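You operate a simulated robot arm through the tools that you are given. There is no shell and no other tool.

Carry out the task below with a simulated robot arm. There is one attempt and no reset: what you move stays moved.

Task
Try the blow pipe once, then shut the air and bleed the line.
Fine: red valve shut; yellow valve open to zero, then shut; the pipe stays on its shelf.
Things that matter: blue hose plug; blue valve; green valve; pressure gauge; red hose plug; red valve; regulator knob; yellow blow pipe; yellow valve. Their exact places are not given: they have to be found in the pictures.

The check looks at the end state, three seconds after you hand in, the way a careful person would. Anything else that was tipped, shoved, dropped, spilled or broken makes it a failure.

Robot
A 7-joint arm with a two-finger parallel gripper on a trunk, on a base that drives. Base frame: it is fixed to the floor where the robot stands at the start and does not move with it; the origin is under the middle of the robot, x ahead of it, y to its left, z up. Readings come in m, degrees, newtons and seconds.
With the tool pointing down near the work surface it reaches from about 0.1 to 0.54 m from the robot's upright axis, wherever it stands. Its first joint turns from -166.0 to 166.0 degrees. Places, roughly: blue valve [0.2, 0.3, 1.1]; green valve [0.2, 0.2, 1]; pressure gauge [0.5, 0.4, 1.4]; red valve [0.1, 0.3, 1.3]; regulator knob [0.4, 0.3, 1.3]; yellow valve [1, 0.3, 1.3]. Payload 1.57 kg.
Tool frame: the origin (TCP) lies between the finger pads and is the grasp point; the fingertips stand 0.03 m ahead of it; z points along the fingers, y is the line along which they close. The gripper opens to 0.08 m. The fingers are 0.017 m wide and 0.012 m thick; the gripper's body (0.04 by 0.082 m) begins 0.08 m behind the TCP.
Orientation is that of the tool frame in the base frame, as a unit quaternion [x, y, z, w]. With the fingers straight down and closing along the base's y, the tool's x points along the base's -x, its y along +y and its z along -z.

Tools
- The arm moves only by the tool play_rows. Its arguments are lists of equal length, an entry for each row: "slide": the shift along the tool's x, y, z in m, a list of three; "angular": the turn, a rotation vector about the tool's x, y, z in degrees, a list of three; "claw": the opening, from 0 (shut) to 1 (fully open). In form: {"slide": [[tx, ty, tz], ...], "angular": [[rx, ry, rz], ...], "claw": [claw, ...]}. A call has 1 to 20 rows; each row shifts and turns the commanded pose from where the row before left it, along the tool's axes as they then stand. A row lasts 0.2 s, in which the tool goes at most 0.05 m and 8.6 degrees; a call with a longer step from one row to the next is refused whole, and so is a gripper value outside its range. Where a pose cannot be reached the arm comes as near as it can. A force on the tool above 40 N (or 10 N above the force at the start of the call, whichever is more), or a blocked arm, ends the call early, and 0.2 s more pass. Each finger travels about 0.072 m/s and halts on what it meets, pressing with about 27 N; the grip force reading is that of the motor and also rises with nothing between the fingers. The clock runs only during rows and for 0.2 s after the last one: add rows that do not move to give the fingers time. It gives the time, the measured TCP pose, the force on the tool (base axes), the opening and the grip force at its end, in the units of the frame above (readings bear some noise), with the torque about the TCP (base axes, N m) and any sound that the robot's microphone picked up.
- Cameras (640 x 400 px; columns grow to the right, rows downward): "scene" is now at [0.2087, 0.058, 1.6297]; the picture's right is [0.78, -0.63, 0.00], its down [-0.49, -0.60, -0.63] and it looks along [0.40, 0.49, -0.77] (base axes); focal length 214 px, centre (320, 200). "wrist" rides on the gripper at [0.072, -0.007, -0.122] in the tool frame; the picture's right is [0.09, 1.00, 0.00], its down [-0.84, 0.08, -0.54] and it looks along [-0.54, 0.05, 0.84] (tool axes); focal length 238 px, centre (320, 200).
- camera(camera): a new picture of that camera. It takes no simulated time.
- slide_trunk(by): slides the trunk up (or, below 0, down) by that many m; the arm and the scene camera ride with it, the base frame stays. It gives what a move gives, with no picture.
- roll_base(legs): drives the robot by 1 to 6 legs, each [ahead, left, turn to the left] in m, m and degrees, along the robot's own axes; the way and the turn of a leg run together, so that a leg with both is an arc; at most 1.5 m and 180 degrees a leg. The arm and the cameras ride along, it lands a little off, and it stops where it bumps. It gives what a move gives.
- aim_head(pan, tilt): turns the head with the scene camera to pan (to the left, within 86 degrees either way) and tilt (down, from -29 to 69), counted from straight ahead of the robot. It gives what a move gives.
- point_at(camera, pixels): for up to 12 pixels [column, row] of the newest picture of that camera ("zoom" is the newest enlarged one), the place [x, y, z] in the base frame of the surface seen there, good to about 0.003 m, but the place of the scene camera against the robot may be out by one fixed shift of up to 0.012 m in any direction. It takes no simulated time.
- inspect(camera, box): a new picture of the part [left, top, right, bottom] of that camera's present view, enlarged. It takes no simulated time.
- sign_off(): hands the job in; it is judged then, once.

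Leave the gripper open and the arm clear of the work at the hand-in unless told otherwise.

The tools are called after "Emit:" as a command line: name --argument value ..., lists and objects as JSON in quotes. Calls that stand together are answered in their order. play_rows: Moves the arm, as the interface text tells. Its arguments: {"type":"object","properties":{"slide":{"type":"array"},"angular":{"type":"array"},"claw":{"type":"array"}},"required":["slide","angular","claw"]} The other tools are called the same way: slide_trunk (by) slides the trunk up or down; roll_base (legs) drives the base; aim_head (pan, tilt) turns the head that bears the scene camera; camera (camera) takes a picture; point_at (camera, pixels) gives the place of the surface under pixels of a picture; inspect (camera, box) takes an enlarged picture of a part of a camera's view; sign_off () hands the job in.

At the start:

```text
clock: 0.0
position: [0.4777, 0.0935, 1.522]
ee_rot: [-0.002, 0.996, -0.069, -0.05]
contact_force: [0.2, -0.4, -0.4]
ft_torque: [0.01, -0.01, -0.02]
gripper_width: 0.08
finger_force: 0.0
trunk travel left (down, up): [-0.861, 0.129]
robot x, y, heading: [0.0025, -0.0019, -0.0]
head pan, tilt: [50.9, 50.7]
```

scene: 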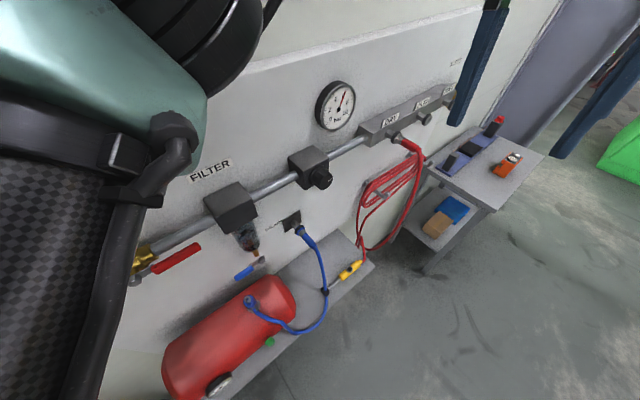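
wrist: 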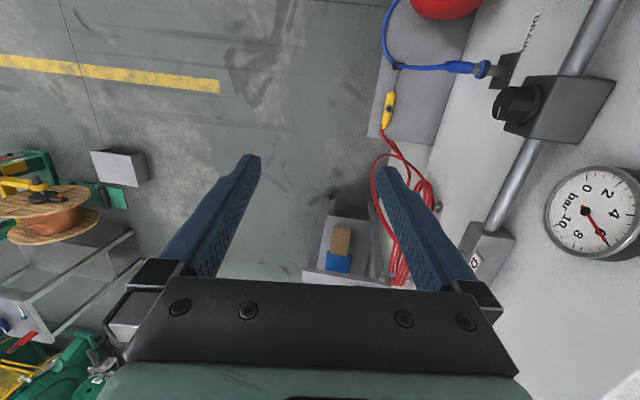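

I'll start with a closer look at the scene: the gauge reads about 8 bar, the red valve handle is at (175,258), and the blow pipe looks to be the yellow object at (350,270). I'm taking enlarged views.

Emit:
inspect --camera "scene" --box '[120, 150, 380, 400]'

Emit:
inspect --camera "scene" --box '[300, 40, 560, 280]'

```text
1.60 times, centred on (250, 275) of scene
```

zoom: 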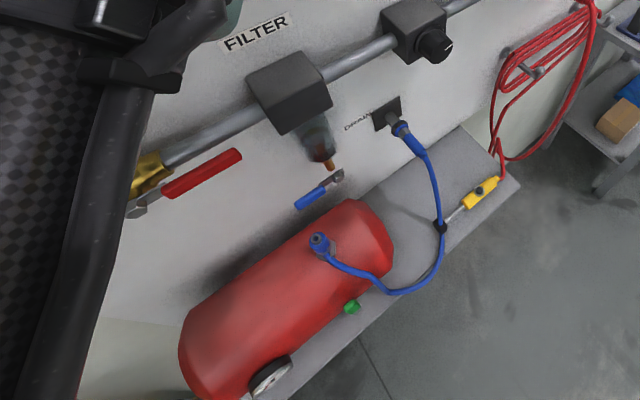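

```text
1.67 times, centred on (430, 160) of scene
```

zoom: 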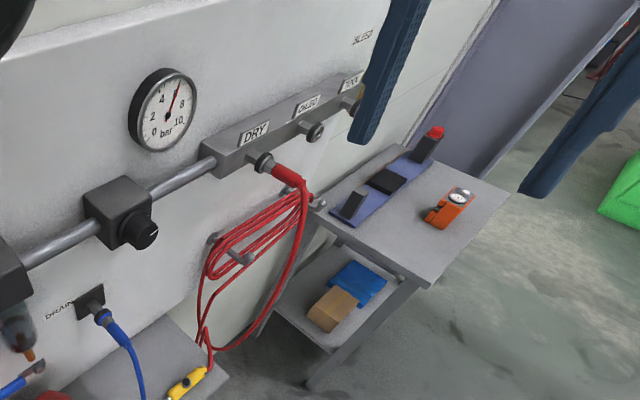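

The yellow pipe lies on the lower shelf and seems to have a button. The BLEED label is at the far right end of the rail. Next I'll turn the head to see the right end and check distances.

Emit:
point_at --camera "scene" --pixels '[[350, 270], [345, 272], [330, 288], [175, 258], [143, 258], [338, 106], [318, 175], [370, 262], [300, 260], [455, 65], [230, 205], [400, 138]]'

Emit:
aim_head --pan 20 --tilt 25

Emit:
camera --camera "scene"

```text
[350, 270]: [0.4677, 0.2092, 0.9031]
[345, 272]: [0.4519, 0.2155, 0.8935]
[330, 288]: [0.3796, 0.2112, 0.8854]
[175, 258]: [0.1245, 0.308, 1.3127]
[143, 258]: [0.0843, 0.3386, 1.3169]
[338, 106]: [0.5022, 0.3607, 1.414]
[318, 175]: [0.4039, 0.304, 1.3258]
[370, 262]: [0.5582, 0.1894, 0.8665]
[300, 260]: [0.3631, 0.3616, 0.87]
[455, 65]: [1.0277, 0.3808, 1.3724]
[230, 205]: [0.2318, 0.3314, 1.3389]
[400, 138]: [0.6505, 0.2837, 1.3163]
```

```text
clock: 1.0
position: [0.4775, 0.0937, 1.5206]
ee_rot: [-0.003, 0.996, -0.071, -0.051]
contact_force: [0.3, 0.6, 0.3]
ft_torque: [-0.05, 0.02, 0.0]
gripper_width: 0.0803
finger_force: 0.2
trunk travel left (down, up): [-0.861, 0.129]
robot x, y, heading: [0.0005, -0.002, 0.0]
head pan, tilt: [20.0, 25.0]
```

```text
taken
```

scene: 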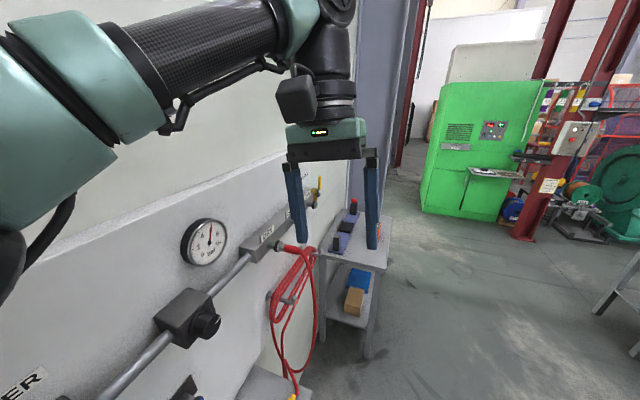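

The yellow lever shows at about (318,190), beyond the rail. I'll zoom in on it and on the gauge.

Emit:
inspect --camera "scene" --box '[270, 160, 350, 230]'

Emit:
inspect --camera "scene" --box '[170, 205, 240, 275]'

Emit:
point_at --camera "scene" --pixels '[[319, 183], [318, 195], [316, 200], [350, 225]]'

```text
5.71 times, centred on (310, 195) of scene
```

zoom: 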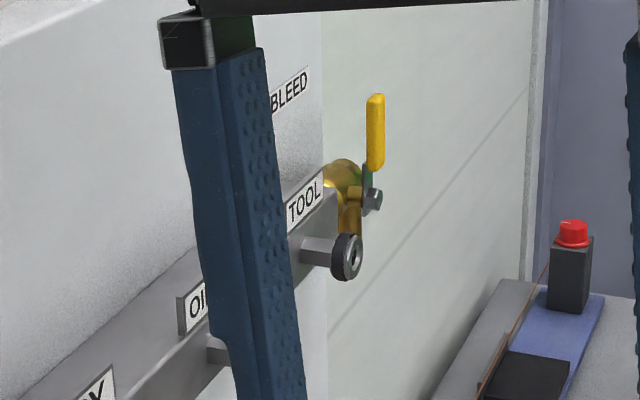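

```text
5.71 times, centred on (205, 240) of scene
```

zoom: 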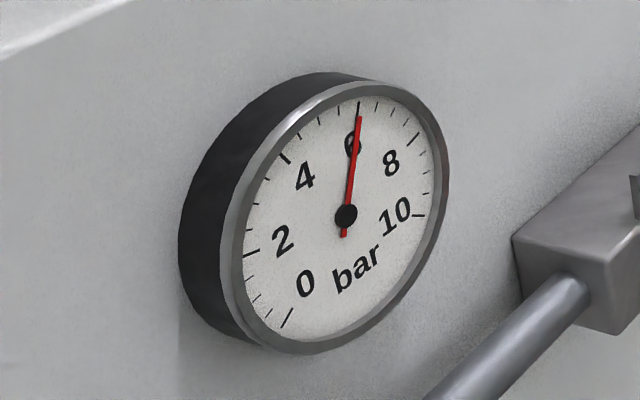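

```text
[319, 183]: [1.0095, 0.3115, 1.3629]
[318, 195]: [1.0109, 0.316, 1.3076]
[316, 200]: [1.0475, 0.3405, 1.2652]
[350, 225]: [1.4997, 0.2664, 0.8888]
```

The gauge reads 6 bar, the yellow lever is upright (its bleed port is shut, since pressure holds), and the red lever lies along its pipe, so it's open. Now I'll look at the pipe through the wrist camera and the scene camera.

Emit:
inspect --camera "wrist" --box '[350, 40, 450, 170]'

Emit:
aim_head --pan 35 --tilt 65

Emit:
camera --camera "scene"

```text
3.08 times, centred on (400, 105) of wrist
```

zoom: 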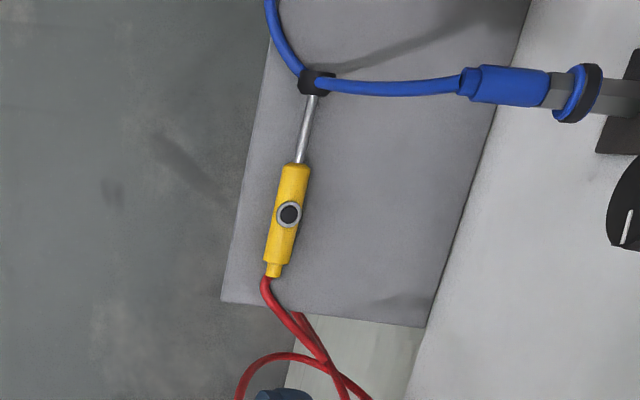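

```text
clock: 2.0
position: [0.4789, 0.0944, 1.5207]
ee_rot: [-0.002, 0.996, -0.072, -0.051]
contact_force: [0.3, 1.5, -1.5]
ft_torque: [-0.03, 0.02, 0.0]
gripper_width: 0.0803
finger_force: 0.1
trunk travel left (down, up): [-0.861, 0.129]
robot x, y, heading: [-0.0016, -0.0017, 0.3]
head pan, tilt: [35.0, 65.0]
```

```text
taken
```

scene: 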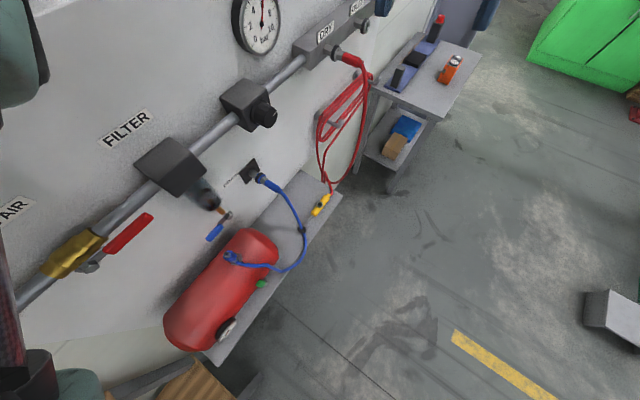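

Scene picture: the pipe with its button is at about (322,203), lying on the tank shelf, with the nozzle under a black clip on the blue hose. Before moving, I'll look at the floor to the right and see where the elbow is.

Emit:
point_at --camera "scene" --pixels '[[322, 203], [319, 206], [328, 196], [303, 230], [130, 232], [150, 217], [90, 265], [75, 255], [340, 195], [210, 360], [15, 60], [45, 385]]'

Emit:
aim_head --pan -60 --tilt 40

Emit:
camera --camera "scene"

Emit:
aim_head --pan 80 --tilt 40

Emit:
camera --camera "scene"

```text
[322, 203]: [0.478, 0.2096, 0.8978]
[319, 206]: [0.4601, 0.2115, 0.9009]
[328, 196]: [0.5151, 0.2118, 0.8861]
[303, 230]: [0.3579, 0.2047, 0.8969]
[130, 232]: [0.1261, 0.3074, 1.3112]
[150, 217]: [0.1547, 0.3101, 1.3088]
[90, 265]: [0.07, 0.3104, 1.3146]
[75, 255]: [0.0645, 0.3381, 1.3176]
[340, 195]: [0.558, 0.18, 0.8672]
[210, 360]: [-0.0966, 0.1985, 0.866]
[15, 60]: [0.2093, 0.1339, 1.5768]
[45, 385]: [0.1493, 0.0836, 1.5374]
```

```text
clock: 3.7
position: [0.4776, 0.0944, 1.5205]
ee_rot: [-0.003, 0.996, -0.072, -0.05]
contact_force: [-1.0, 0.7, -0.3]
ft_torque: [-0.02, -0.02, -0.04]
gripper_width: 0.08
finger_force: 0.1
trunk travel left (down, up): [-0.861, 0.129]
robot x, y, heading: [0.0003, -0.0009, 0.0]
head pan, tilt: [-60.0, 40.0]
```

```text
taken
```

scene: 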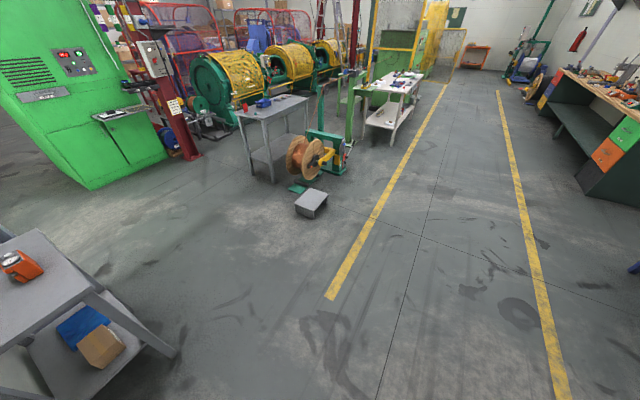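

```text
clock: 6.0
position: [0.4778, 0.0944, 1.5204]
ee_rot: [-0.003, 0.996, -0.072, -0.05]
contact_force: [-0.3, 0.5, 0.9]
ft_torque: [0.01, -0.01, 0.01]
gripper_width: 0.0799
finger_force: 0.1
trunk travel left (down, up): [-0.861, 0.129]
robot x, y, heading: [0.004, -0.0002, 0.0]
head pan, tilt: [80.0, 40.0]
```

```text
taken
```

scene: 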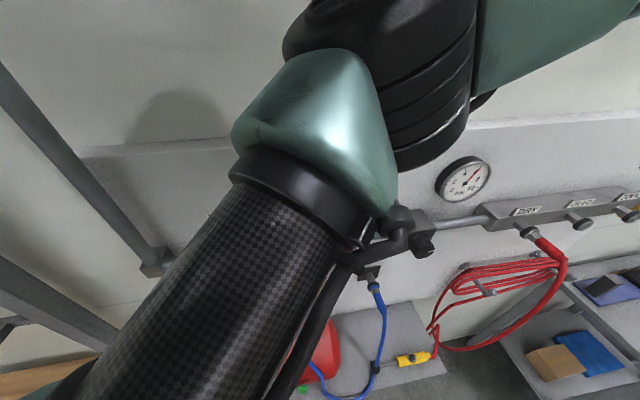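

The floor to the right is free. I'll measure where the elbow and upper arm sit relative to the wall.

Emit:
point_at --camera "scene" --pixels '[[320, 110], [260, 140], [330, 20], [440, 150], [150, 330], [400, 220], [110, 390], [360, 180], [40, 110], [150, 265], [40, 380], [550, 30]]'

```text
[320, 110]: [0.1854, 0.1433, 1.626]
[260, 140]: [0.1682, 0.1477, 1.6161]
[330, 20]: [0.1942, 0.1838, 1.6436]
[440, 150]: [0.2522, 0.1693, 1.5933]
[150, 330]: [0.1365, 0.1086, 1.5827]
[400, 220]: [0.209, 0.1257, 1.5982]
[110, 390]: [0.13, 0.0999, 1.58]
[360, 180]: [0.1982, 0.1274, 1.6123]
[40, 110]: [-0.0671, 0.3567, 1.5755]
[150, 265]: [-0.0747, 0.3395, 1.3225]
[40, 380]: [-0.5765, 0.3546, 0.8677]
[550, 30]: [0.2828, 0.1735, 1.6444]
```

The arm hangs at about y 0.1–0.2 and z 1.6. I'll step away from the wall (0.3 m right), move ahead, and turn left to face the wall in front of the pipe.

Emit:
roll_base --legs '[[0, -0.32, 0], [0.5, 0, 0], [0, 0, 90]]'

Emit:
aim_head --pan 0 --tilt 50

Emit:
camera --camera "scene"

Emit:
camera --camera "wrist"

```text
clock: 14.5
position: [0.4185, 0.1552, 1.5206]
ee_rot: [-0.701, 0.708, -0.086, 0.015]
contact_force: [-0.5, -0.6, -0.1]
ft_torque: [0.0, 0.0, 0.0]
gripper_width: 0.0799
finger_force: 0.0
trunk travel left (down, up): [-0.861, 0.129]
robot x, y, heading: [0.5067, -0.3244, 89.1]
head pan, tilt: [80.0, 40.0]
```

```text
clock: 16.0
position: [0.4191, 0.155, 1.5201]
ee_rot: [-0.701, 0.708, -0.086, 0.014]
contact_force: [0.3, -0.7, 0.4]
ft_torque: [-0.01, 0.02, 0.03]
gripper_width: 0.0799
finger_force: 0.0
trunk travel left (down, up): [-0.861, 0.129]
robot x, y, heading: [0.5053, -0.3236, 89.2]
head pan, tilt: [0.0, 50.0]
```

```text
taken
```

scene: 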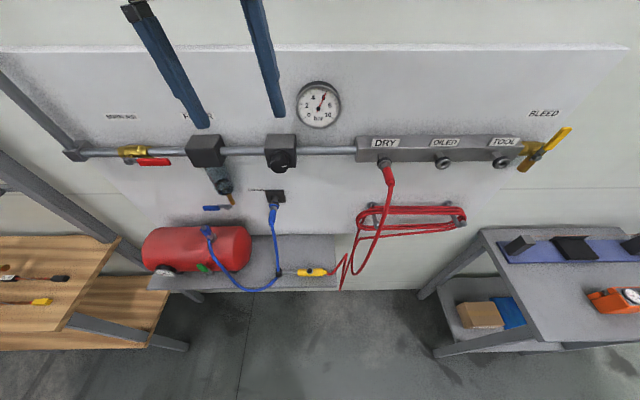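

```text
taken
```

wrist: 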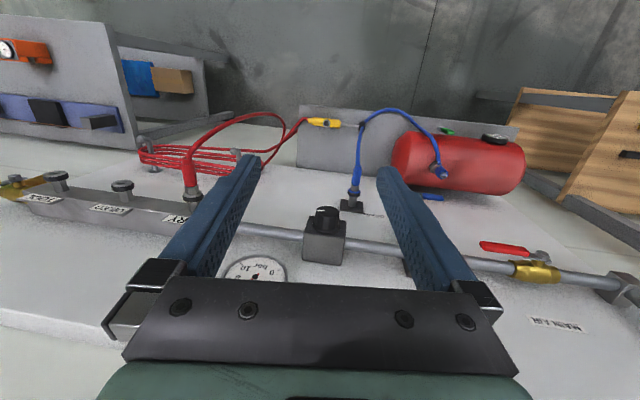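

Now facing the wall with everything in view. I'll zoom in on the pipe (312,271), the red valve (150,155) and the yellow valve (545,148).

Emit:
inspect --camera "scene" --box '[260, 245, 350, 300]'

Emit:
inspect --camera "scene" --box '[60, 100, 240, 215]'

Emit:
inspect --camera "scene" --box '[480, 100, 600, 180]'

Emit:
point_at --camera "scene" --pixels '[[312, 271], [300, 271], [325, 271], [278, 272], [125, 153], [137, 160], [168, 162], [536, 150], [562, 132], [530, 165], [203, 150], [336, 282]]'

```text
7.11 times, centred on (305, 272) of scene
```

zoom: 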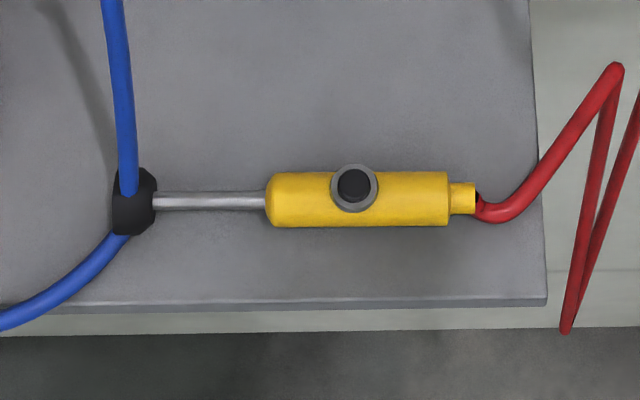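

```text
3.48 times, centred on (150, 158) of scene
```

zoom: 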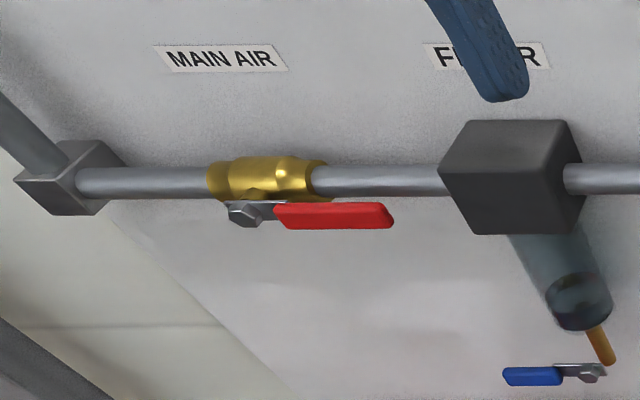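

```text
5.00 times, centred on (540, 140) of scene
```

zoom: 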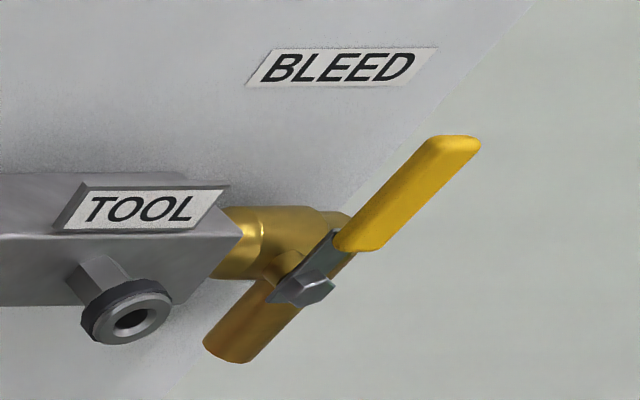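

```text
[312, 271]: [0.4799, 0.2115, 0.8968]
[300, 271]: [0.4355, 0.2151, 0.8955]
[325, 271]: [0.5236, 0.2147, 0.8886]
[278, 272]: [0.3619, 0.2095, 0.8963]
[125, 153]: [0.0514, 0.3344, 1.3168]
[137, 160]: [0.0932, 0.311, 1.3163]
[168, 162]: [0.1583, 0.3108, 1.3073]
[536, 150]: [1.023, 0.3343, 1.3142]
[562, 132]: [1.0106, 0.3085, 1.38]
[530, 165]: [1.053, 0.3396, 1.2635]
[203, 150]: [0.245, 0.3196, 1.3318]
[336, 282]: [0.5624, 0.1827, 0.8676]
```

The button sits mid-handle with a grey collar. I'll measure it more finely in a zoomed view.

Emit:
inspect --camera "scene" --box '[290, 256, 330, 284]'

Emit:
point_at --camera "zoom" --pixels '[[315, 165], [300, 165], [330, 165], [315, 150], [315, 180], [282, 170], [350, 170], [250, 200], [420, 200], [320, 230], [230, 260]]'

```text
14.29 times, centred on (310, 270) of scene
```

zoom: 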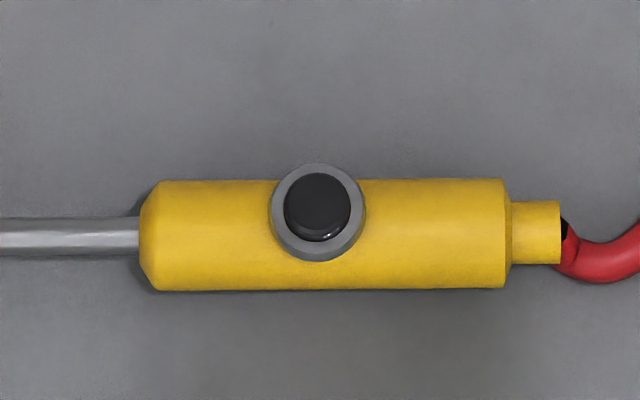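

```text
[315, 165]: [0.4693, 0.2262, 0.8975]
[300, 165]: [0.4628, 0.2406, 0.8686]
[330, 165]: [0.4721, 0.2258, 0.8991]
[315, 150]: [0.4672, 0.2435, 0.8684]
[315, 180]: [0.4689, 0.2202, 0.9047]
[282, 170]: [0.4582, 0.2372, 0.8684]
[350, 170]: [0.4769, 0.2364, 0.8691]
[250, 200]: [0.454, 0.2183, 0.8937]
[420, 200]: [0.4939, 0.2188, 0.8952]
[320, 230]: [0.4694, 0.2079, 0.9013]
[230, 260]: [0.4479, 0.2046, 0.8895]
```

The button centre is about (0.469, 0.215, 0.905) and stands proud of its collar. I'll lower the trunk by 0.42 m and look with the wrist camera, which isn't affected by the scene-camera shift.

Emit:
slide_trunk --by -0.42

Emit:
camera --camera "wrist"

Emit:
camera --camera "scene"

```text
refused: -0.42 is not a number from -0.4 to 0.4
```

```text
taken
```

wrist: 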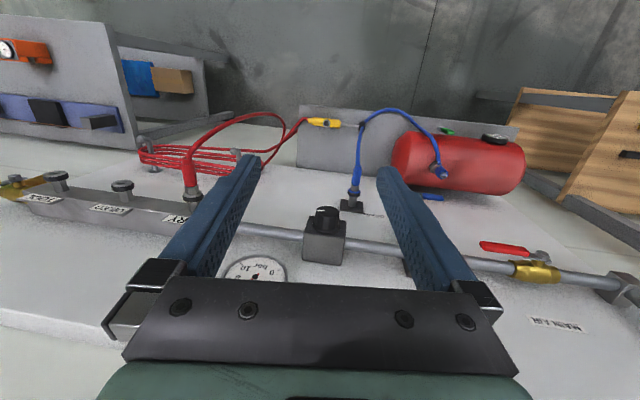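

```text
taken
```

scene: 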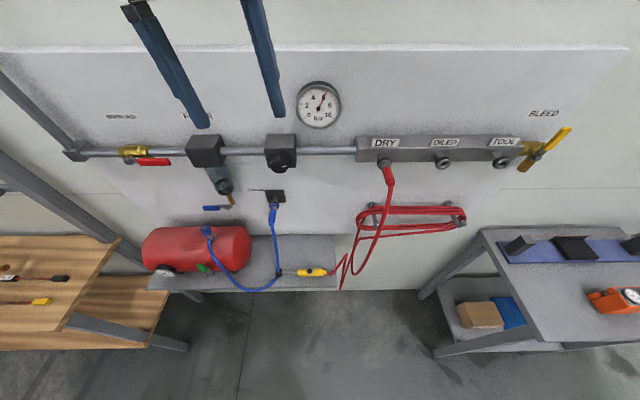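

The limit is 0.4 m per call, so I'll go down 0.4.

Emit:
slide_trunk --by -0.4

Emit:
camera --camera "wrist"

Emit:
camera --camera "scene"

```text
clock: 19.8
position: [0.419, 0.1559, 1.1203]
ee_rot: [-0.701, 0.708, -0.086, 0.014]
contact_force: [-0.5, -0.5, 0.1]
ft_torque: [-0.04, 0.01, 0.0]
gripper_width: 0.0801
finger_force: 0.0
trunk travel left (down, up): [-0.461, 0.529]
robot x, y, heading: [0.5011, -0.3235, 89.4]
head pan, tilt: [0.0, 50.0]
```

```text
taken
```

wrist: 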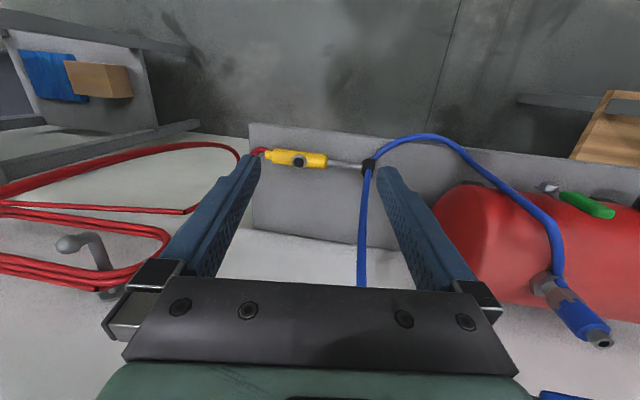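

```text
taken
```

scene: 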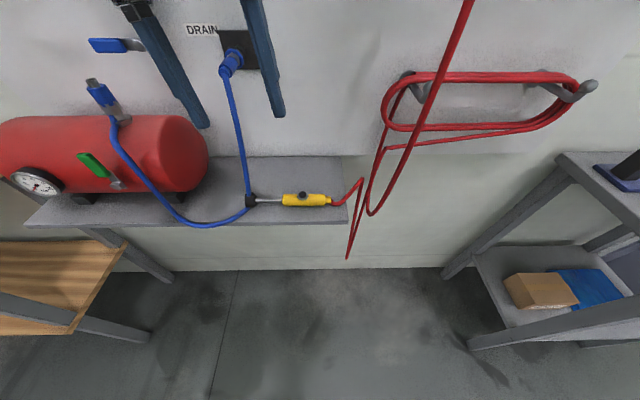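

I'll measure the button and nearby hoses using the wrist camera.

Emit:
inspect --camera "wrist" --box '[240, 120, 400, 220]'

Emit:
point_at --camera "zoom" --pixels '[[240, 165], [236, 160], [246, 160], [160, 155], [310, 160], [400, 170], [508, 190], [60, 25], [30, 150]]'

Emit:
point_at --camera "wrist" --pixels '[[299, 161], [363, 220], [362, 270], [180, 150], [100, 170], [425, 138]]'

Emit:
point_at --camera "scene" --pixels '[[303, 195], [305, 202], [232, 62], [240, 140], [352, 240], [375, 200], [210, 222], [440, 60]]'

```text
4.00 times, centred on (320, 170) of wrist
```

zoom: 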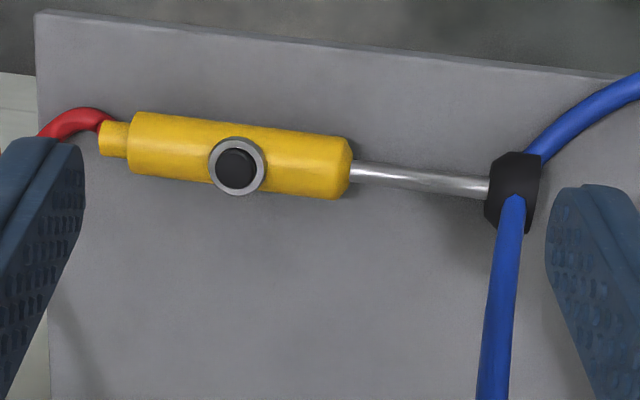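

```text
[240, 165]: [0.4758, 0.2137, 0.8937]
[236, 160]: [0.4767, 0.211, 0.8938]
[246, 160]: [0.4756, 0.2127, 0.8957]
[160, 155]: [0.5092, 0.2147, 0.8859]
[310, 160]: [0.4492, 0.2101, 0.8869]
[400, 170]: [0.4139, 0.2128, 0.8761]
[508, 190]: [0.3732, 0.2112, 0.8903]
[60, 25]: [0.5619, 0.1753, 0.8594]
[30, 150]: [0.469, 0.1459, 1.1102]
```

```text
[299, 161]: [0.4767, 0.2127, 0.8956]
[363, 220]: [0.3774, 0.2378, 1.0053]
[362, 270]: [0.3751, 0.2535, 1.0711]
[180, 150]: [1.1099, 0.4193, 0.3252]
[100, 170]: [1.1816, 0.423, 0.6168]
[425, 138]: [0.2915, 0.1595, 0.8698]
```

```text
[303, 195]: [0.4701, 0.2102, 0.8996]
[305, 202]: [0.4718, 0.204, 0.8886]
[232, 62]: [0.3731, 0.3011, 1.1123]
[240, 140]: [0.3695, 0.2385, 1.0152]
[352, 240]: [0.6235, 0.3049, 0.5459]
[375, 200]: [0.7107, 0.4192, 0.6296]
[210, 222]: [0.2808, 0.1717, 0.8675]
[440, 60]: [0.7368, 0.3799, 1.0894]
```

The wrist camera puts the button at (0.476, 0.212, 0.895), with the blue hose at x≈0.375, which is clear. Next: straighten the tool to vertical, close the fingers, and move over the button at TCP z≈0.98.

Emit:
play_rows --slide '[[0, 0, 0], [0, 0, 0], [-0.014, -0.0145, 0], [-0.014, -0.0145, 0], [-0.014, -0.014, 0], [-0.014, -0.014, 0], [0, 0, 0.035], [0, 0, 0.035], [0, 0, 0.035], [0, 0, 0.035], [0, 0, 0], [0, 0, 0]]' --angular '[[-4.05, -2.9, 0], [-4.05, -2.9, 0], [0, 0, 0], [0, 0, 0], [0, 0, 0], [0, 0, 0], [0, 0, 0], [0, 0, 0], [0, 0, 0], [0, 0, 0], [0, 0, 0], [0, 0, 0]]' --claw '[0, 0, 0, 0, 0, 0, 0, 0, 0, 0, 0, 0]'

Emit:
camera --camera "wrist"

Emit:
camera --camera "scene"

```text
clock: 22.4
position: [0.4779, 0.2127, 0.9794]
ee_rot: [-0.703, 0.711, -0.001, 0.001]
contact_force: [-0.9, 0.0, 0.2]
ft_torque: [-0.01, 0.01, 0.01]
gripper_width: 0.0
finger_force: 21.3
trunk travel left (down, up): [-0.461, 0.529]
robot x, y, heading: [0.5054, -0.3243, 89.1]
head pan, tilt: [0.0, 50.0]
```

```text
taken
```

wrist: 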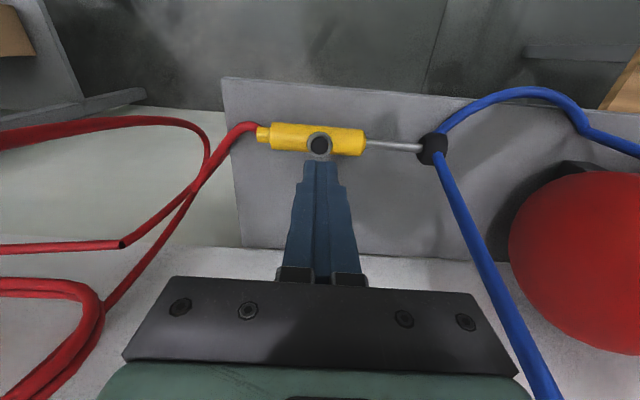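

```text
taken
```

scene: 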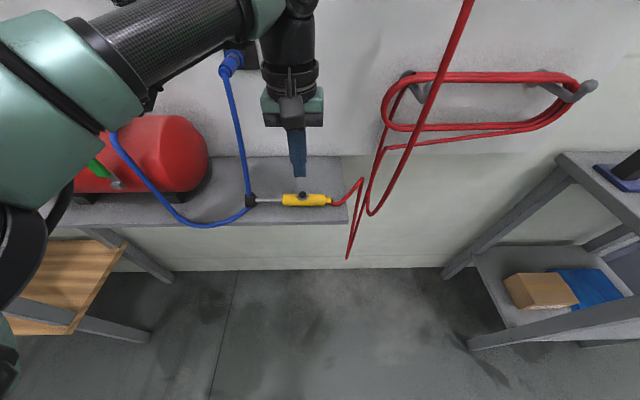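

Now hovering above the button. I'll check the alignment in a zoomed wrist view.

Emit:
inspect --camera "wrist" --box '[280, 110, 360, 170]'

Emit:
point_at --camera "zoom" --pixels '[[310, 260], [280, 260], [345, 260], [310, 300], [312, 225], [312, 345], [220, 240], [420, 270]]'

```text
6.67 times, centred on (320, 140) of wrist
```

zoom: 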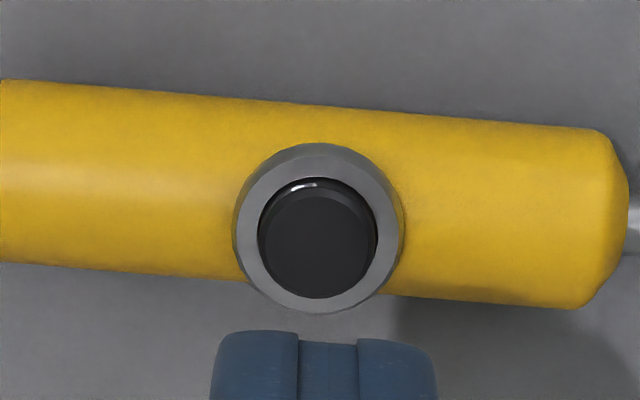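

```text
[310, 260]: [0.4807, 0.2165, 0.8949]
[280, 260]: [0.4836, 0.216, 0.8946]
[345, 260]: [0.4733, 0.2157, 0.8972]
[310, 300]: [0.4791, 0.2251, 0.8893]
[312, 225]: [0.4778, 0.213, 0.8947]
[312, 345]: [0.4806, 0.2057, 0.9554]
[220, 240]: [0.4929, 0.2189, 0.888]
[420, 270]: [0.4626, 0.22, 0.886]
```

The button top centre is at about (0.478, 0.2145, 0.895). I'll nudge 2 mm toward the wall and descend until the tips are about 5 mm above it.

Emit:
play_rows --slide '[[-0.002, 0, 0.02], [0, 0, 0.02], [0, 0, 0.009], [0, 0, 0]]' --angular '[[0, 0, 0], [0, 0, 0], [0, 0, 0], [0, 0, 0]]' --claw '[0, 0, 0, 0]'

Emit:
camera --camera "wrist"

Emit:
inspect --camera "scene" --box '[270, 165, 340, 215]'

```text
clock: 23.4
position: [0.4786, 0.2125, 0.9317]
ee_rot: [-0.703, 0.711, -0.001, 0.0]
contact_force: [0.2, -0.2, 0.0]
ft_torque: [-0.04, 0.01, 0.01]
gripper_width: 0.0001
finger_force: 21.2
trunk travel left (down, up): [-0.461, 0.529]
robot x, y, heading: [0.5057, -0.3251, 89.1]
head pan, tilt: [0.0, 50.0]
```

```text
taken
```

wrist: 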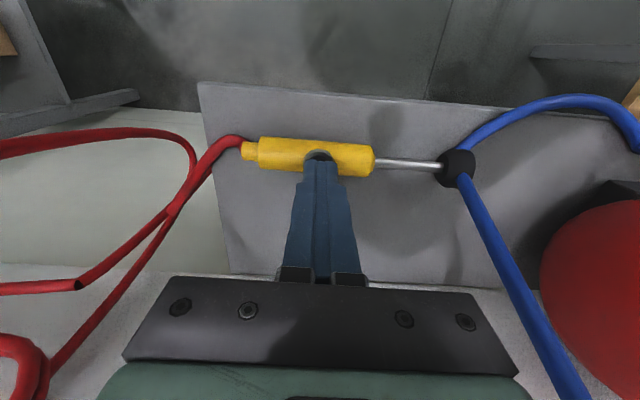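

```text
8.00 times, centred on (305, 190) of scene
```

zoom: 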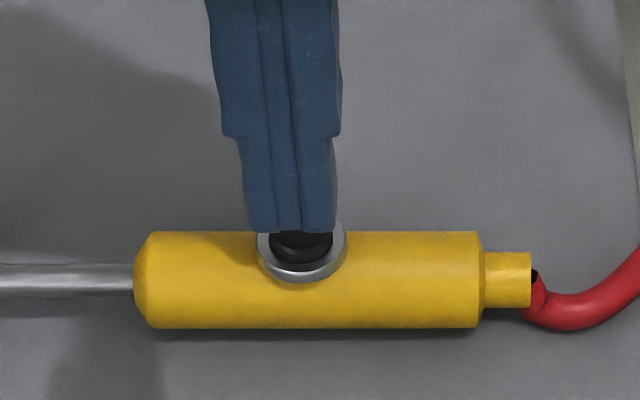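

The tips hang just above the button, aligned in both views. Now one slow press straight down, stopping and holding, while listening for air.

Emit:
play_rows --slide '[[0, -0.001, 0.003], [0, 0, 0.002], [0, 0, 0.002], [0, 0, 0.001], [0, 0, 0.001], [0, 0, 0]]' --angular '[[0, 0, 0], [0, 0, 0], [0, 0, 0], [0, 0, 0], [0, 0, 0], [0, 0, 0]]' --claw '[0, 0, 0, 0, 0, 0]'

```text
clock: 24.8
position: [0.479, 0.2132, 0.9238]
ee_rot: [-0.704, 0.711, 0.0, 0.0]
contact_force: [0.3, -0.3, 2.0]
ft_torque: [-0.03, 0.04, -0.02]
gripper_width: 0.0
finger_force: 21.1
trunk travel left (down, up): [-0.461, 0.529]
robot x, y, heading: [0.4995, -0.321, 89.1]
head pan, tilt: [0.0, 50.0]
heard: click
```

A click was heard at about 2 N, but no air yet, so the button is touched rather than fully in. I'll keep pressing in millimetre steps.

Emit:
play_rows --slide '[[0, 0, 0.001], [0, 0, 0.001], [0, 0, 0]]' --angular '[[0, 0, 0], [0, 0, 0], [0, 0, 0]]' --claw '[0, 0, 0]'

Emit:
inspect --camera "scene" --box '[230, 165, 340, 230]'

```text
clock: 25.6
position: [0.479, 0.2127, 0.9213]
ee_rot: [-0.704, 0.71, 0.001, 0.001]
contact_force: [-0.4, 0.0, 2.9]
ft_torque: [0.03, 0.02, 0.0]
gripper_width: 0.0001
finger_force: 21.6
trunk travel left (down, up): [-0.461, 0.529]
robot x, y, heading: [0.506, -0.3254, 89.3]
head pan, tilt: [0.0, 50.0]
```

```text
5.82 times, centred on (285, 198) of scene
```

zoom: 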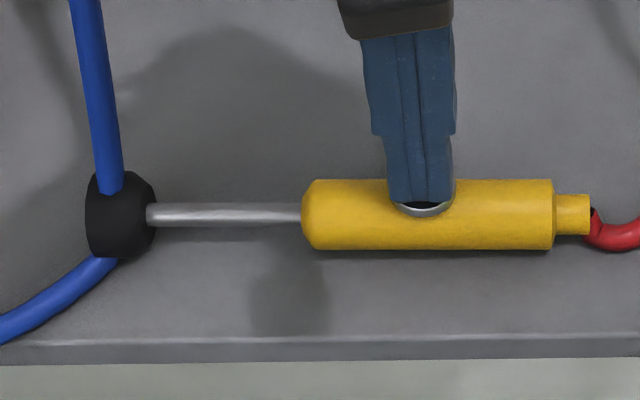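

Spring force is 2.9 N and the button is still travelling, so I'll press further.

Emit:
play_rows --slide '[[0, 0, 0.001], [0, 0, 0.001], [0, 0, 0], [0, 0, 0], [0, 0, 0]]' --angular '[[0, 0, 0], [0, 0, 0], [0, 0, 0], [0, 0, 0], [0, 0, 0]]' --claw '[0, 0, 0, 0, 0]'

Emit:
inspect --camera "scene" --box '[270, 165, 340, 215]'

```text
clock: 26.8
position: [0.4792, 0.2125, 0.9189]
ee_rot: [-0.703, 0.711, 0.001, 0.001]
contact_force: [0.3, 0.2, 9.7]
ft_torque: [0.02, -0.01, -0.01]
gripper_width: 0.0
finger_force: 21.5
trunk travel left (down, up): [-0.461, 0.529]
robot x, y, heading: [0.5049, -0.3249, 89.1]
head pan, tilt: [0.0, 50.0]
```

```text
8.00 times, centred on (305, 190) of scene
```

zoom: 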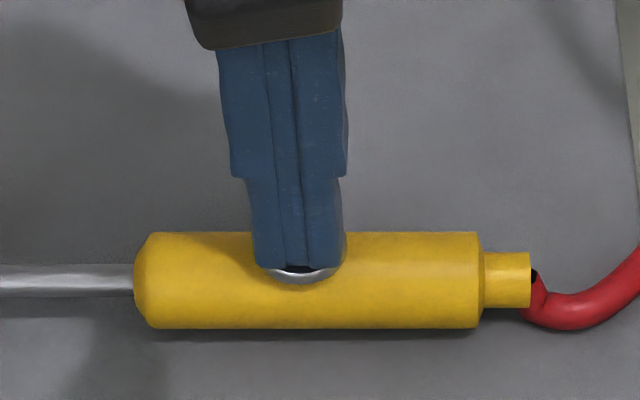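

The button is at its stop (9.7 N) but I hear no hiss. While holding it, I'll look at the gauge and the DRY plug.

Emit:
aim_head --pan 0 --tilt 5

Emit:
camera --camera "scene"

```text
clock: 27.9
position: [0.479, 0.2131, 0.9189]
ee_rot: [-0.703, 0.711, 0.001, 0.002]
contact_force: [1.6, 0.1, 9.4]
ft_torque: [0.02, -0.04, -0.03]
gripper_width: 0.0
finger_force: 20.9
trunk travel left (down, up): [-0.461, 0.529]
robot x, y, heading: [0.5077, -0.3244, 88.9]
head pan, tilt: [0.0, 5.0]
```

```text
taken
```

scene: 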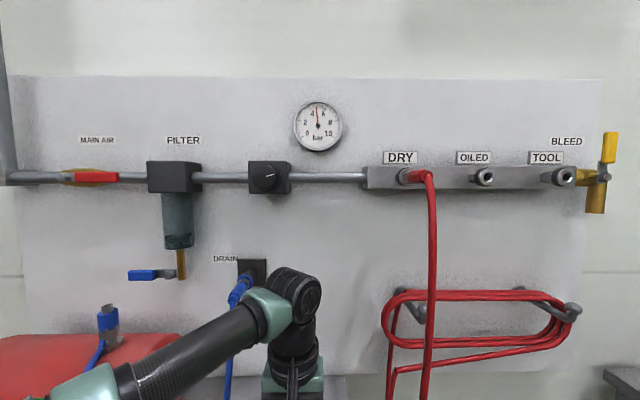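

I'll zoom in on the gauge and on the DRY plug.

Emit:
inspect --camera "scene" --box '[285, 95, 355, 155]'

Emit:
inspect --camera "scene" --box '[360, 120, 640, 240]'

Emit:
inspect --camera "scene" --box '[10, 120, 300, 300]'

```text
6.67 times, centred on (320, 125) of scene
```

zoom: 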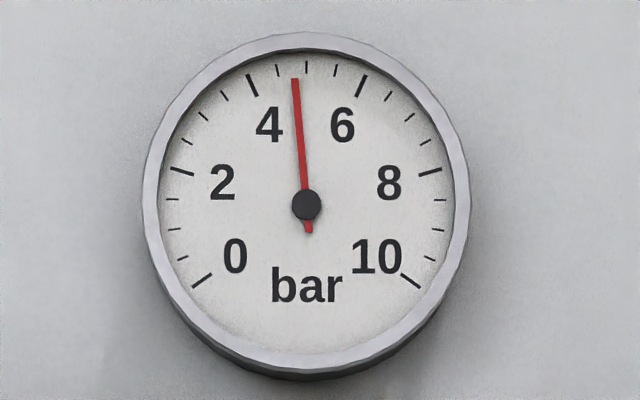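

```text
2.29 times, centred on (500, 180) of scene
```

zoom: 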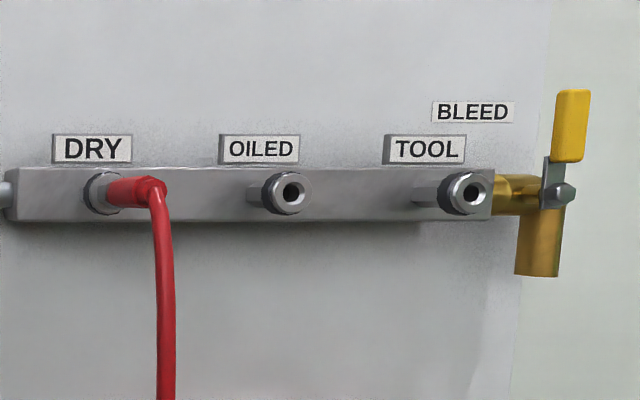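

```text
2.21 times, centred on (155, 210) of scene
```

zoom: 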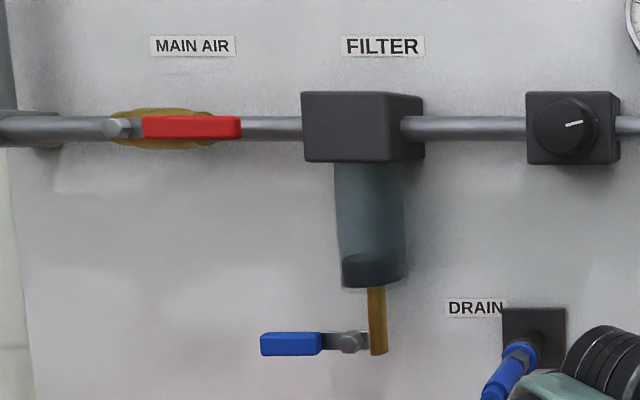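

The gauge dropped from 6 to about 4.8 bar while pressing, so air is flowing and the blow pipe works. I'll release the button and rise clear.

Emit:
play_rows --slide '[[0, 0, -0.003], [0, 0, -0.005], [0, 0, -0.01], [0, 0, -0.03], [0, 0, -0.04], [0, 0, -0.04], [0, 0, -0.03], [0, 0, 0]]' --angular '[[0, 0, 0], [0, 0, 0], [0, 0, 0], [0, 0, 0], [0, 0, 0], [0, 0, 0], [0, 0, 0], [0, 0, 0]]' --claw '[0, 0, 0, 0, 0, 0, 0, 0]'

Emit:
inspect --camera "scene" --box '[285, 95, 355, 155]'

Emit:
camera --camera "wrist"

```text
clock: 29.8
position: [0.4785, 0.2139, 1.0762]
ee_rot: [-0.703, 0.711, -0.001, 0.0]
contact_force: [0.4, -0.4, 0.5]
ft_torque: [0.02, 0.0, 0.01]
gripper_width: 0.0001
finger_force: 21.4
trunk travel left (down, up): [-0.461, 0.529]
robot x, y, heading: [0.5054, -0.3227, 88.8]
head pan, tilt: [0.0, 5.0]
```

```text
6.67 times, centred on (320, 125) of scene
```

zoom: 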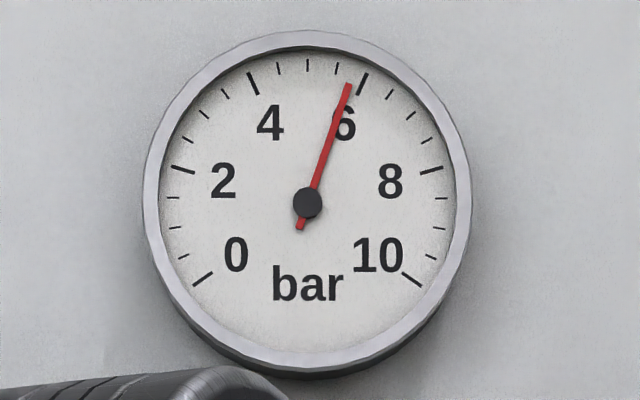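

```text
taken
```

wrist: 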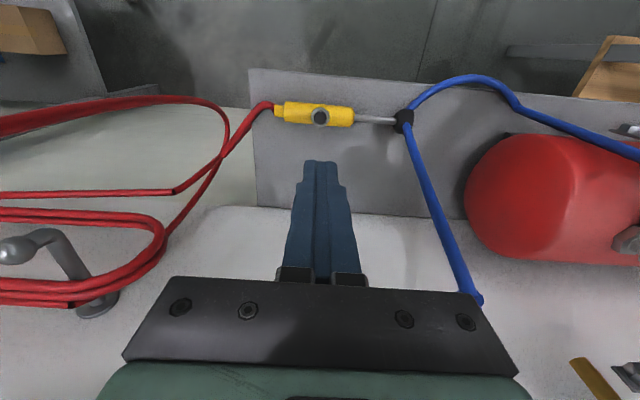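

The gauge climbs back towards 6 bar and the pipe hasn't moved. Now I'll retract from the wall and raise the trunk before shifting to the red valve.

Emit:
play_rows --slide '[[0.04, 0, 0], [0.04, 0, 0], [0.04, 0, 0], [0.04, 0, 0], [0.04, 0, 0], [0, 0, 0]]' --angular '[[0, 0, 0], [0, 0, 0], [0, 0, 0], [0, 0, 0], [0, 0, 0], [0, 0, 0]]' --claw '[0, 0, 0, 0, 0, 0]'

Emit:
slide_trunk --by 0.25

Emit:
aim_head --pan 30 --tilt 45

Emit:
camera --camera "scene"

```text
clock: 31.1
position: [0.4798, 0.0119, 1.0756]
ee_rot: [-0.703, 0.711, 0.0, 0.0]
contact_force: [0.3, -0.3, 0.0]
ft_torque: [-0.02, 0.02, -0.02]
gripper_width: 0.0
finger_force: 21.4
trunk travel left (down, up): [-0.461, 0.529]
robot x, y, heading: [0.5084, -0.3285, 89.1]
head pan, tilt: [0.0, 5.0]
```

```text
clock: 33.7
position: [0.4802, 0.0112, 1.3274]
ee_rot: [-0.703, 0.711, 0.0, 0.001]
contact_force: [0.3, -0.3, 0.4]
ft_torque: [0.0, 0.03, 0.01]
gripper_width: 0.0
finger_force: 20.9
trunk travel left (down, up): [-0.711, 0.279]
robot x, y, heading: [0.5073, -0.3226, 89.2]
head pan, tilt: [0.0, 5.0]
```

```text
clock: 34.8
position: [0.4794, 0.0132, 1.3261]
ee_rot: [-0.703, 0.711, 0.0, 0.0]
contact_force: [-0.4, -0.5, -0.5]
ft_torque: [0.01, 0.03, 0.01]
gripper_width: 0.0002
finger_force: 20.8
trunk travel left (down, up): [-0.711, 0.279]
robot x, y, heading: [0.5053, -0.324, 89.0]
head pan, tilt: [30.0, 45.0]
```

```text
taken
```

scene: 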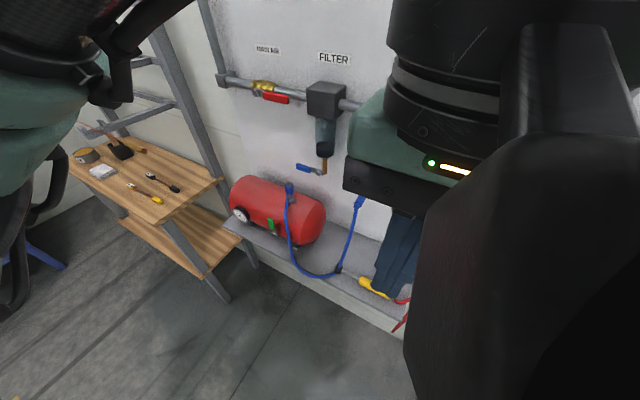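

A bench with tools stands at the left. I'll measure its nearest corners before shifting the base.

Emit:
point_at --camera "scene" --pixels '[[222, 180], [155, 222], [225, 300], [200, 265], [262, 92], [285, 98], [312, 95], [330, 85], [245, 82], [302, 168]]'

```text
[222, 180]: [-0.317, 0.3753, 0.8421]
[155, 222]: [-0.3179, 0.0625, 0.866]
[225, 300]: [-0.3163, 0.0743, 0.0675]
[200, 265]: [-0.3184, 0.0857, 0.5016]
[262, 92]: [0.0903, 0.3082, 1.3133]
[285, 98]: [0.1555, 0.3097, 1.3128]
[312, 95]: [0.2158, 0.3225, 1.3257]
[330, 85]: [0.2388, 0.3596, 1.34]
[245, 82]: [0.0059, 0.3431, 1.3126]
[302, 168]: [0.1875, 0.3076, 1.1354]
```

The bench lies at x ≤ -0.32, well clear. I'll shift the robot 0.33 m to its left so the arm faces the red valve.

Emit:
roll_base --legs '[[0, 0.33, 0.8]]'

Emit:
aim_head --pan 0 --tilt 20

Emit:
camera --camera "scene"

```text
clock: 37.0
position: [0.1479, 0.0157, 1.3264]
ee_rot: [-0.706, 0.708, -0.001, 0.0]
contact_force: [0.8, 0.1, 1.0]
ft_torque: [-0.03, -0.02, 0.0]
gripper_width: 0.0
finger_force: 20.9
trunk travel left (down, up): [-0.711, 0.279]
robot x, y, heading: [0.1789, -0.3206, 89.4]
head pan, tilt: [30.0, 45.0]
```

```text
clock: 37.9
position: [0.1485, 0.0156, 1.3262]
ee_rot: [-0.706, 0.709, 0.001, 0.0]
contact_force: [0.3, -0.4, -0.4]
ft_torque: [0.04, 0.01, -0.01]
gripper_width: 0.0
finger_force: 21.5
trunk travel left (down, up): [-0.711, 0.279]
robot x, y, heading: [0.1763, -0.3222, 89.6]
head pan, tilt: [0.0, 20.0]
```

```text
taken
```

scene: 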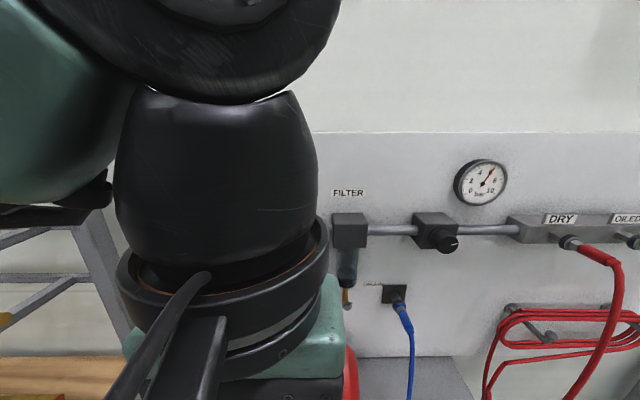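

The arm blocks part of the view. Now I'll swing the tool to horizontal, pointing at the wall, while moving forward 0.16 m; the tips will stop about 0.1 m short of the lever.

Emit:
play_rows --slide '[[-0.015, 0, 0], [-0.0148, 0, 0.0021], [-0.0144, 0, 0.0042], [-0.0136, 0, 0.0062], [-0.0126, 0, 0.0081], [-0.0113, 0, 0.0098], [-0.0098, 0, 0.0113], [-0.0081, 0, 0.0126], [-0.0062, 0, 0.0136], [-0.0042, 0, 0.0144], [-0.0021, 0, 0.0148], [0, 0, 0]]' --angular '[[0, -8.18, 0], [0, -8.18, 0], [0, -8.18, 0], [0, -8.18, 0], [0, -8.18, 0], [0, -8.18, 0], [0, -8.18, 0], [0, -8.18, 0], [0, -8.18, 0], [0, -8.18, 0], [0, -8.18, 0], [0, 0, 0]]' --claw '[0, 0, 0, 0, 0, 0, 0, 0, 0, 0, 0, 0]'

Emit:
camera --camera "scene"

Emit:
camera --camera "wrist"

```text
clock: 40.5
position: [0.153, 0.1895, 1.3383]
ee_rot: [-0.516, 0.534, 0.451, 0.495]
contact_force: [-0.5, 0.6, -0.5]
ft_torque: [-0.01, -0.01, 0.02]
gripper_width: 0.0
finger_force: 21.1
out of reach, approached as far as the arm can: row 7, 8, 9, 11
trunk travel left (down, up): [-0.711, 0.279]
robot x, y, heading: [0.1749, -0.318, 89.5]
head pan, tilt: [0.0, 20.0]
```

```text
taken
```

scene: 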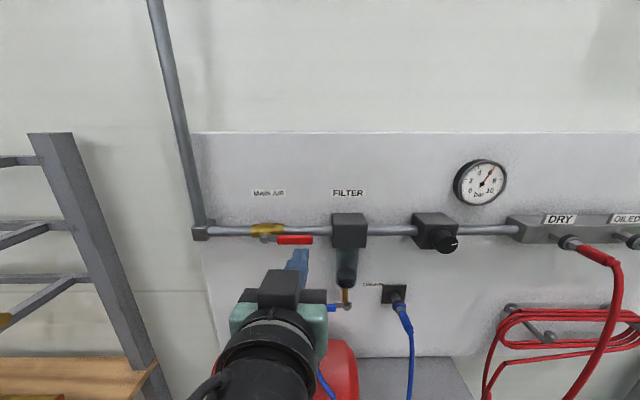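

```text
taken
```

wrist: 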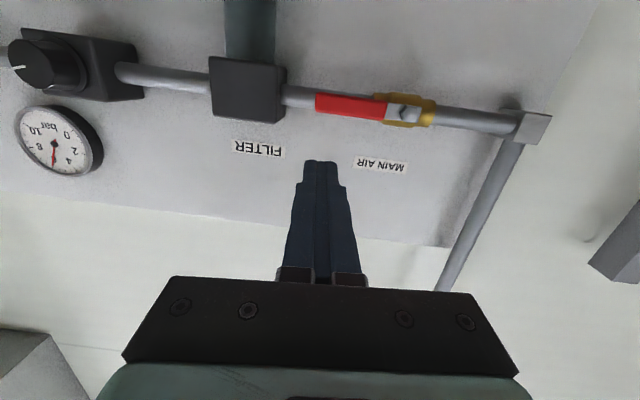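

The tool now points at the wall, slightly downwards. I'll measure the red lever in the wrist view (handle at about (350,105)).

Emit:
inspect --camera "wrist" --box '[270, 60, 460, 180]'

Emit:
point_at --camera "wrist" --pixels '[[322, 95], [350, 104], [380, 110], [405, 112], [320, 112], [322, 102], [300, 97], [450, 118], [350, 98], [350, 111], [280, 90], [360, 150]]'

```text
3.33 times, centred on (365, 120) of wrist
```

zoom: 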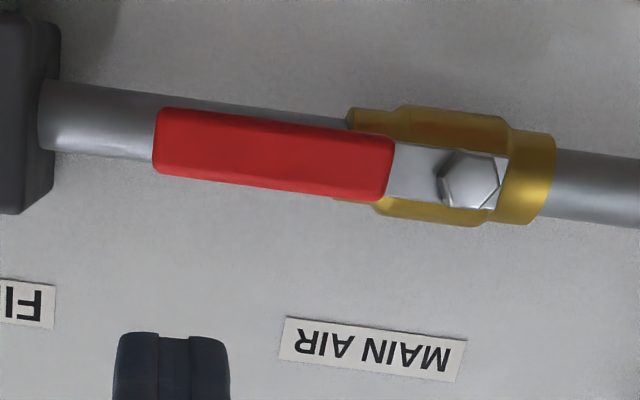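

```text
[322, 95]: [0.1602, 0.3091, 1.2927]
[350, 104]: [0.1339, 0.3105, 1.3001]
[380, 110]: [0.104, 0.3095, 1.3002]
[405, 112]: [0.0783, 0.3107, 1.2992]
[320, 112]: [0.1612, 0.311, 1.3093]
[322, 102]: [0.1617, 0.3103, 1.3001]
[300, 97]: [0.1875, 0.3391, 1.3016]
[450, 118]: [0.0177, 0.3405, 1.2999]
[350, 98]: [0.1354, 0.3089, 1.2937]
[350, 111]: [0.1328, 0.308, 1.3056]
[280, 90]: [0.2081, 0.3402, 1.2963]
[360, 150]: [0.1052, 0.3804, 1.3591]
```

The handle spans x 0.094–0.165 and z 1.292–1.310, with its front at y 0.310; the bolt is at (0.078, 1.30). I'll advance part way above the handle and check tracking.

Emit:
play_rows --slide '[[0, 0, 0.02], [0, 0, 0.02], [0, 0, 0.02], [0, 0, 0]]' --angular '[[0, 0, 0], [0, 0, 0], [0, 0, 0], [0, 0, 0]]' --claw '[0, 0, 0, 0]'

```text
clock: 41.5
position: [0.1554, 0.2483, 1.3322]
ee_rot: [-0.516, 0.535, 0.45, 0.495]
contact_force: [-1.0, 0.7, 0.0]
ft_torque: [-0.02, -0.04, 0.03]
gripper_width: 0.0001
finger_force: 20.8
trunk travel left (down, up): [-0.711, 0.279]
robot x, y, heading: [0.1767, -0.3222, 89.7]
head pan, tilt: [0.0, 20.0]
```

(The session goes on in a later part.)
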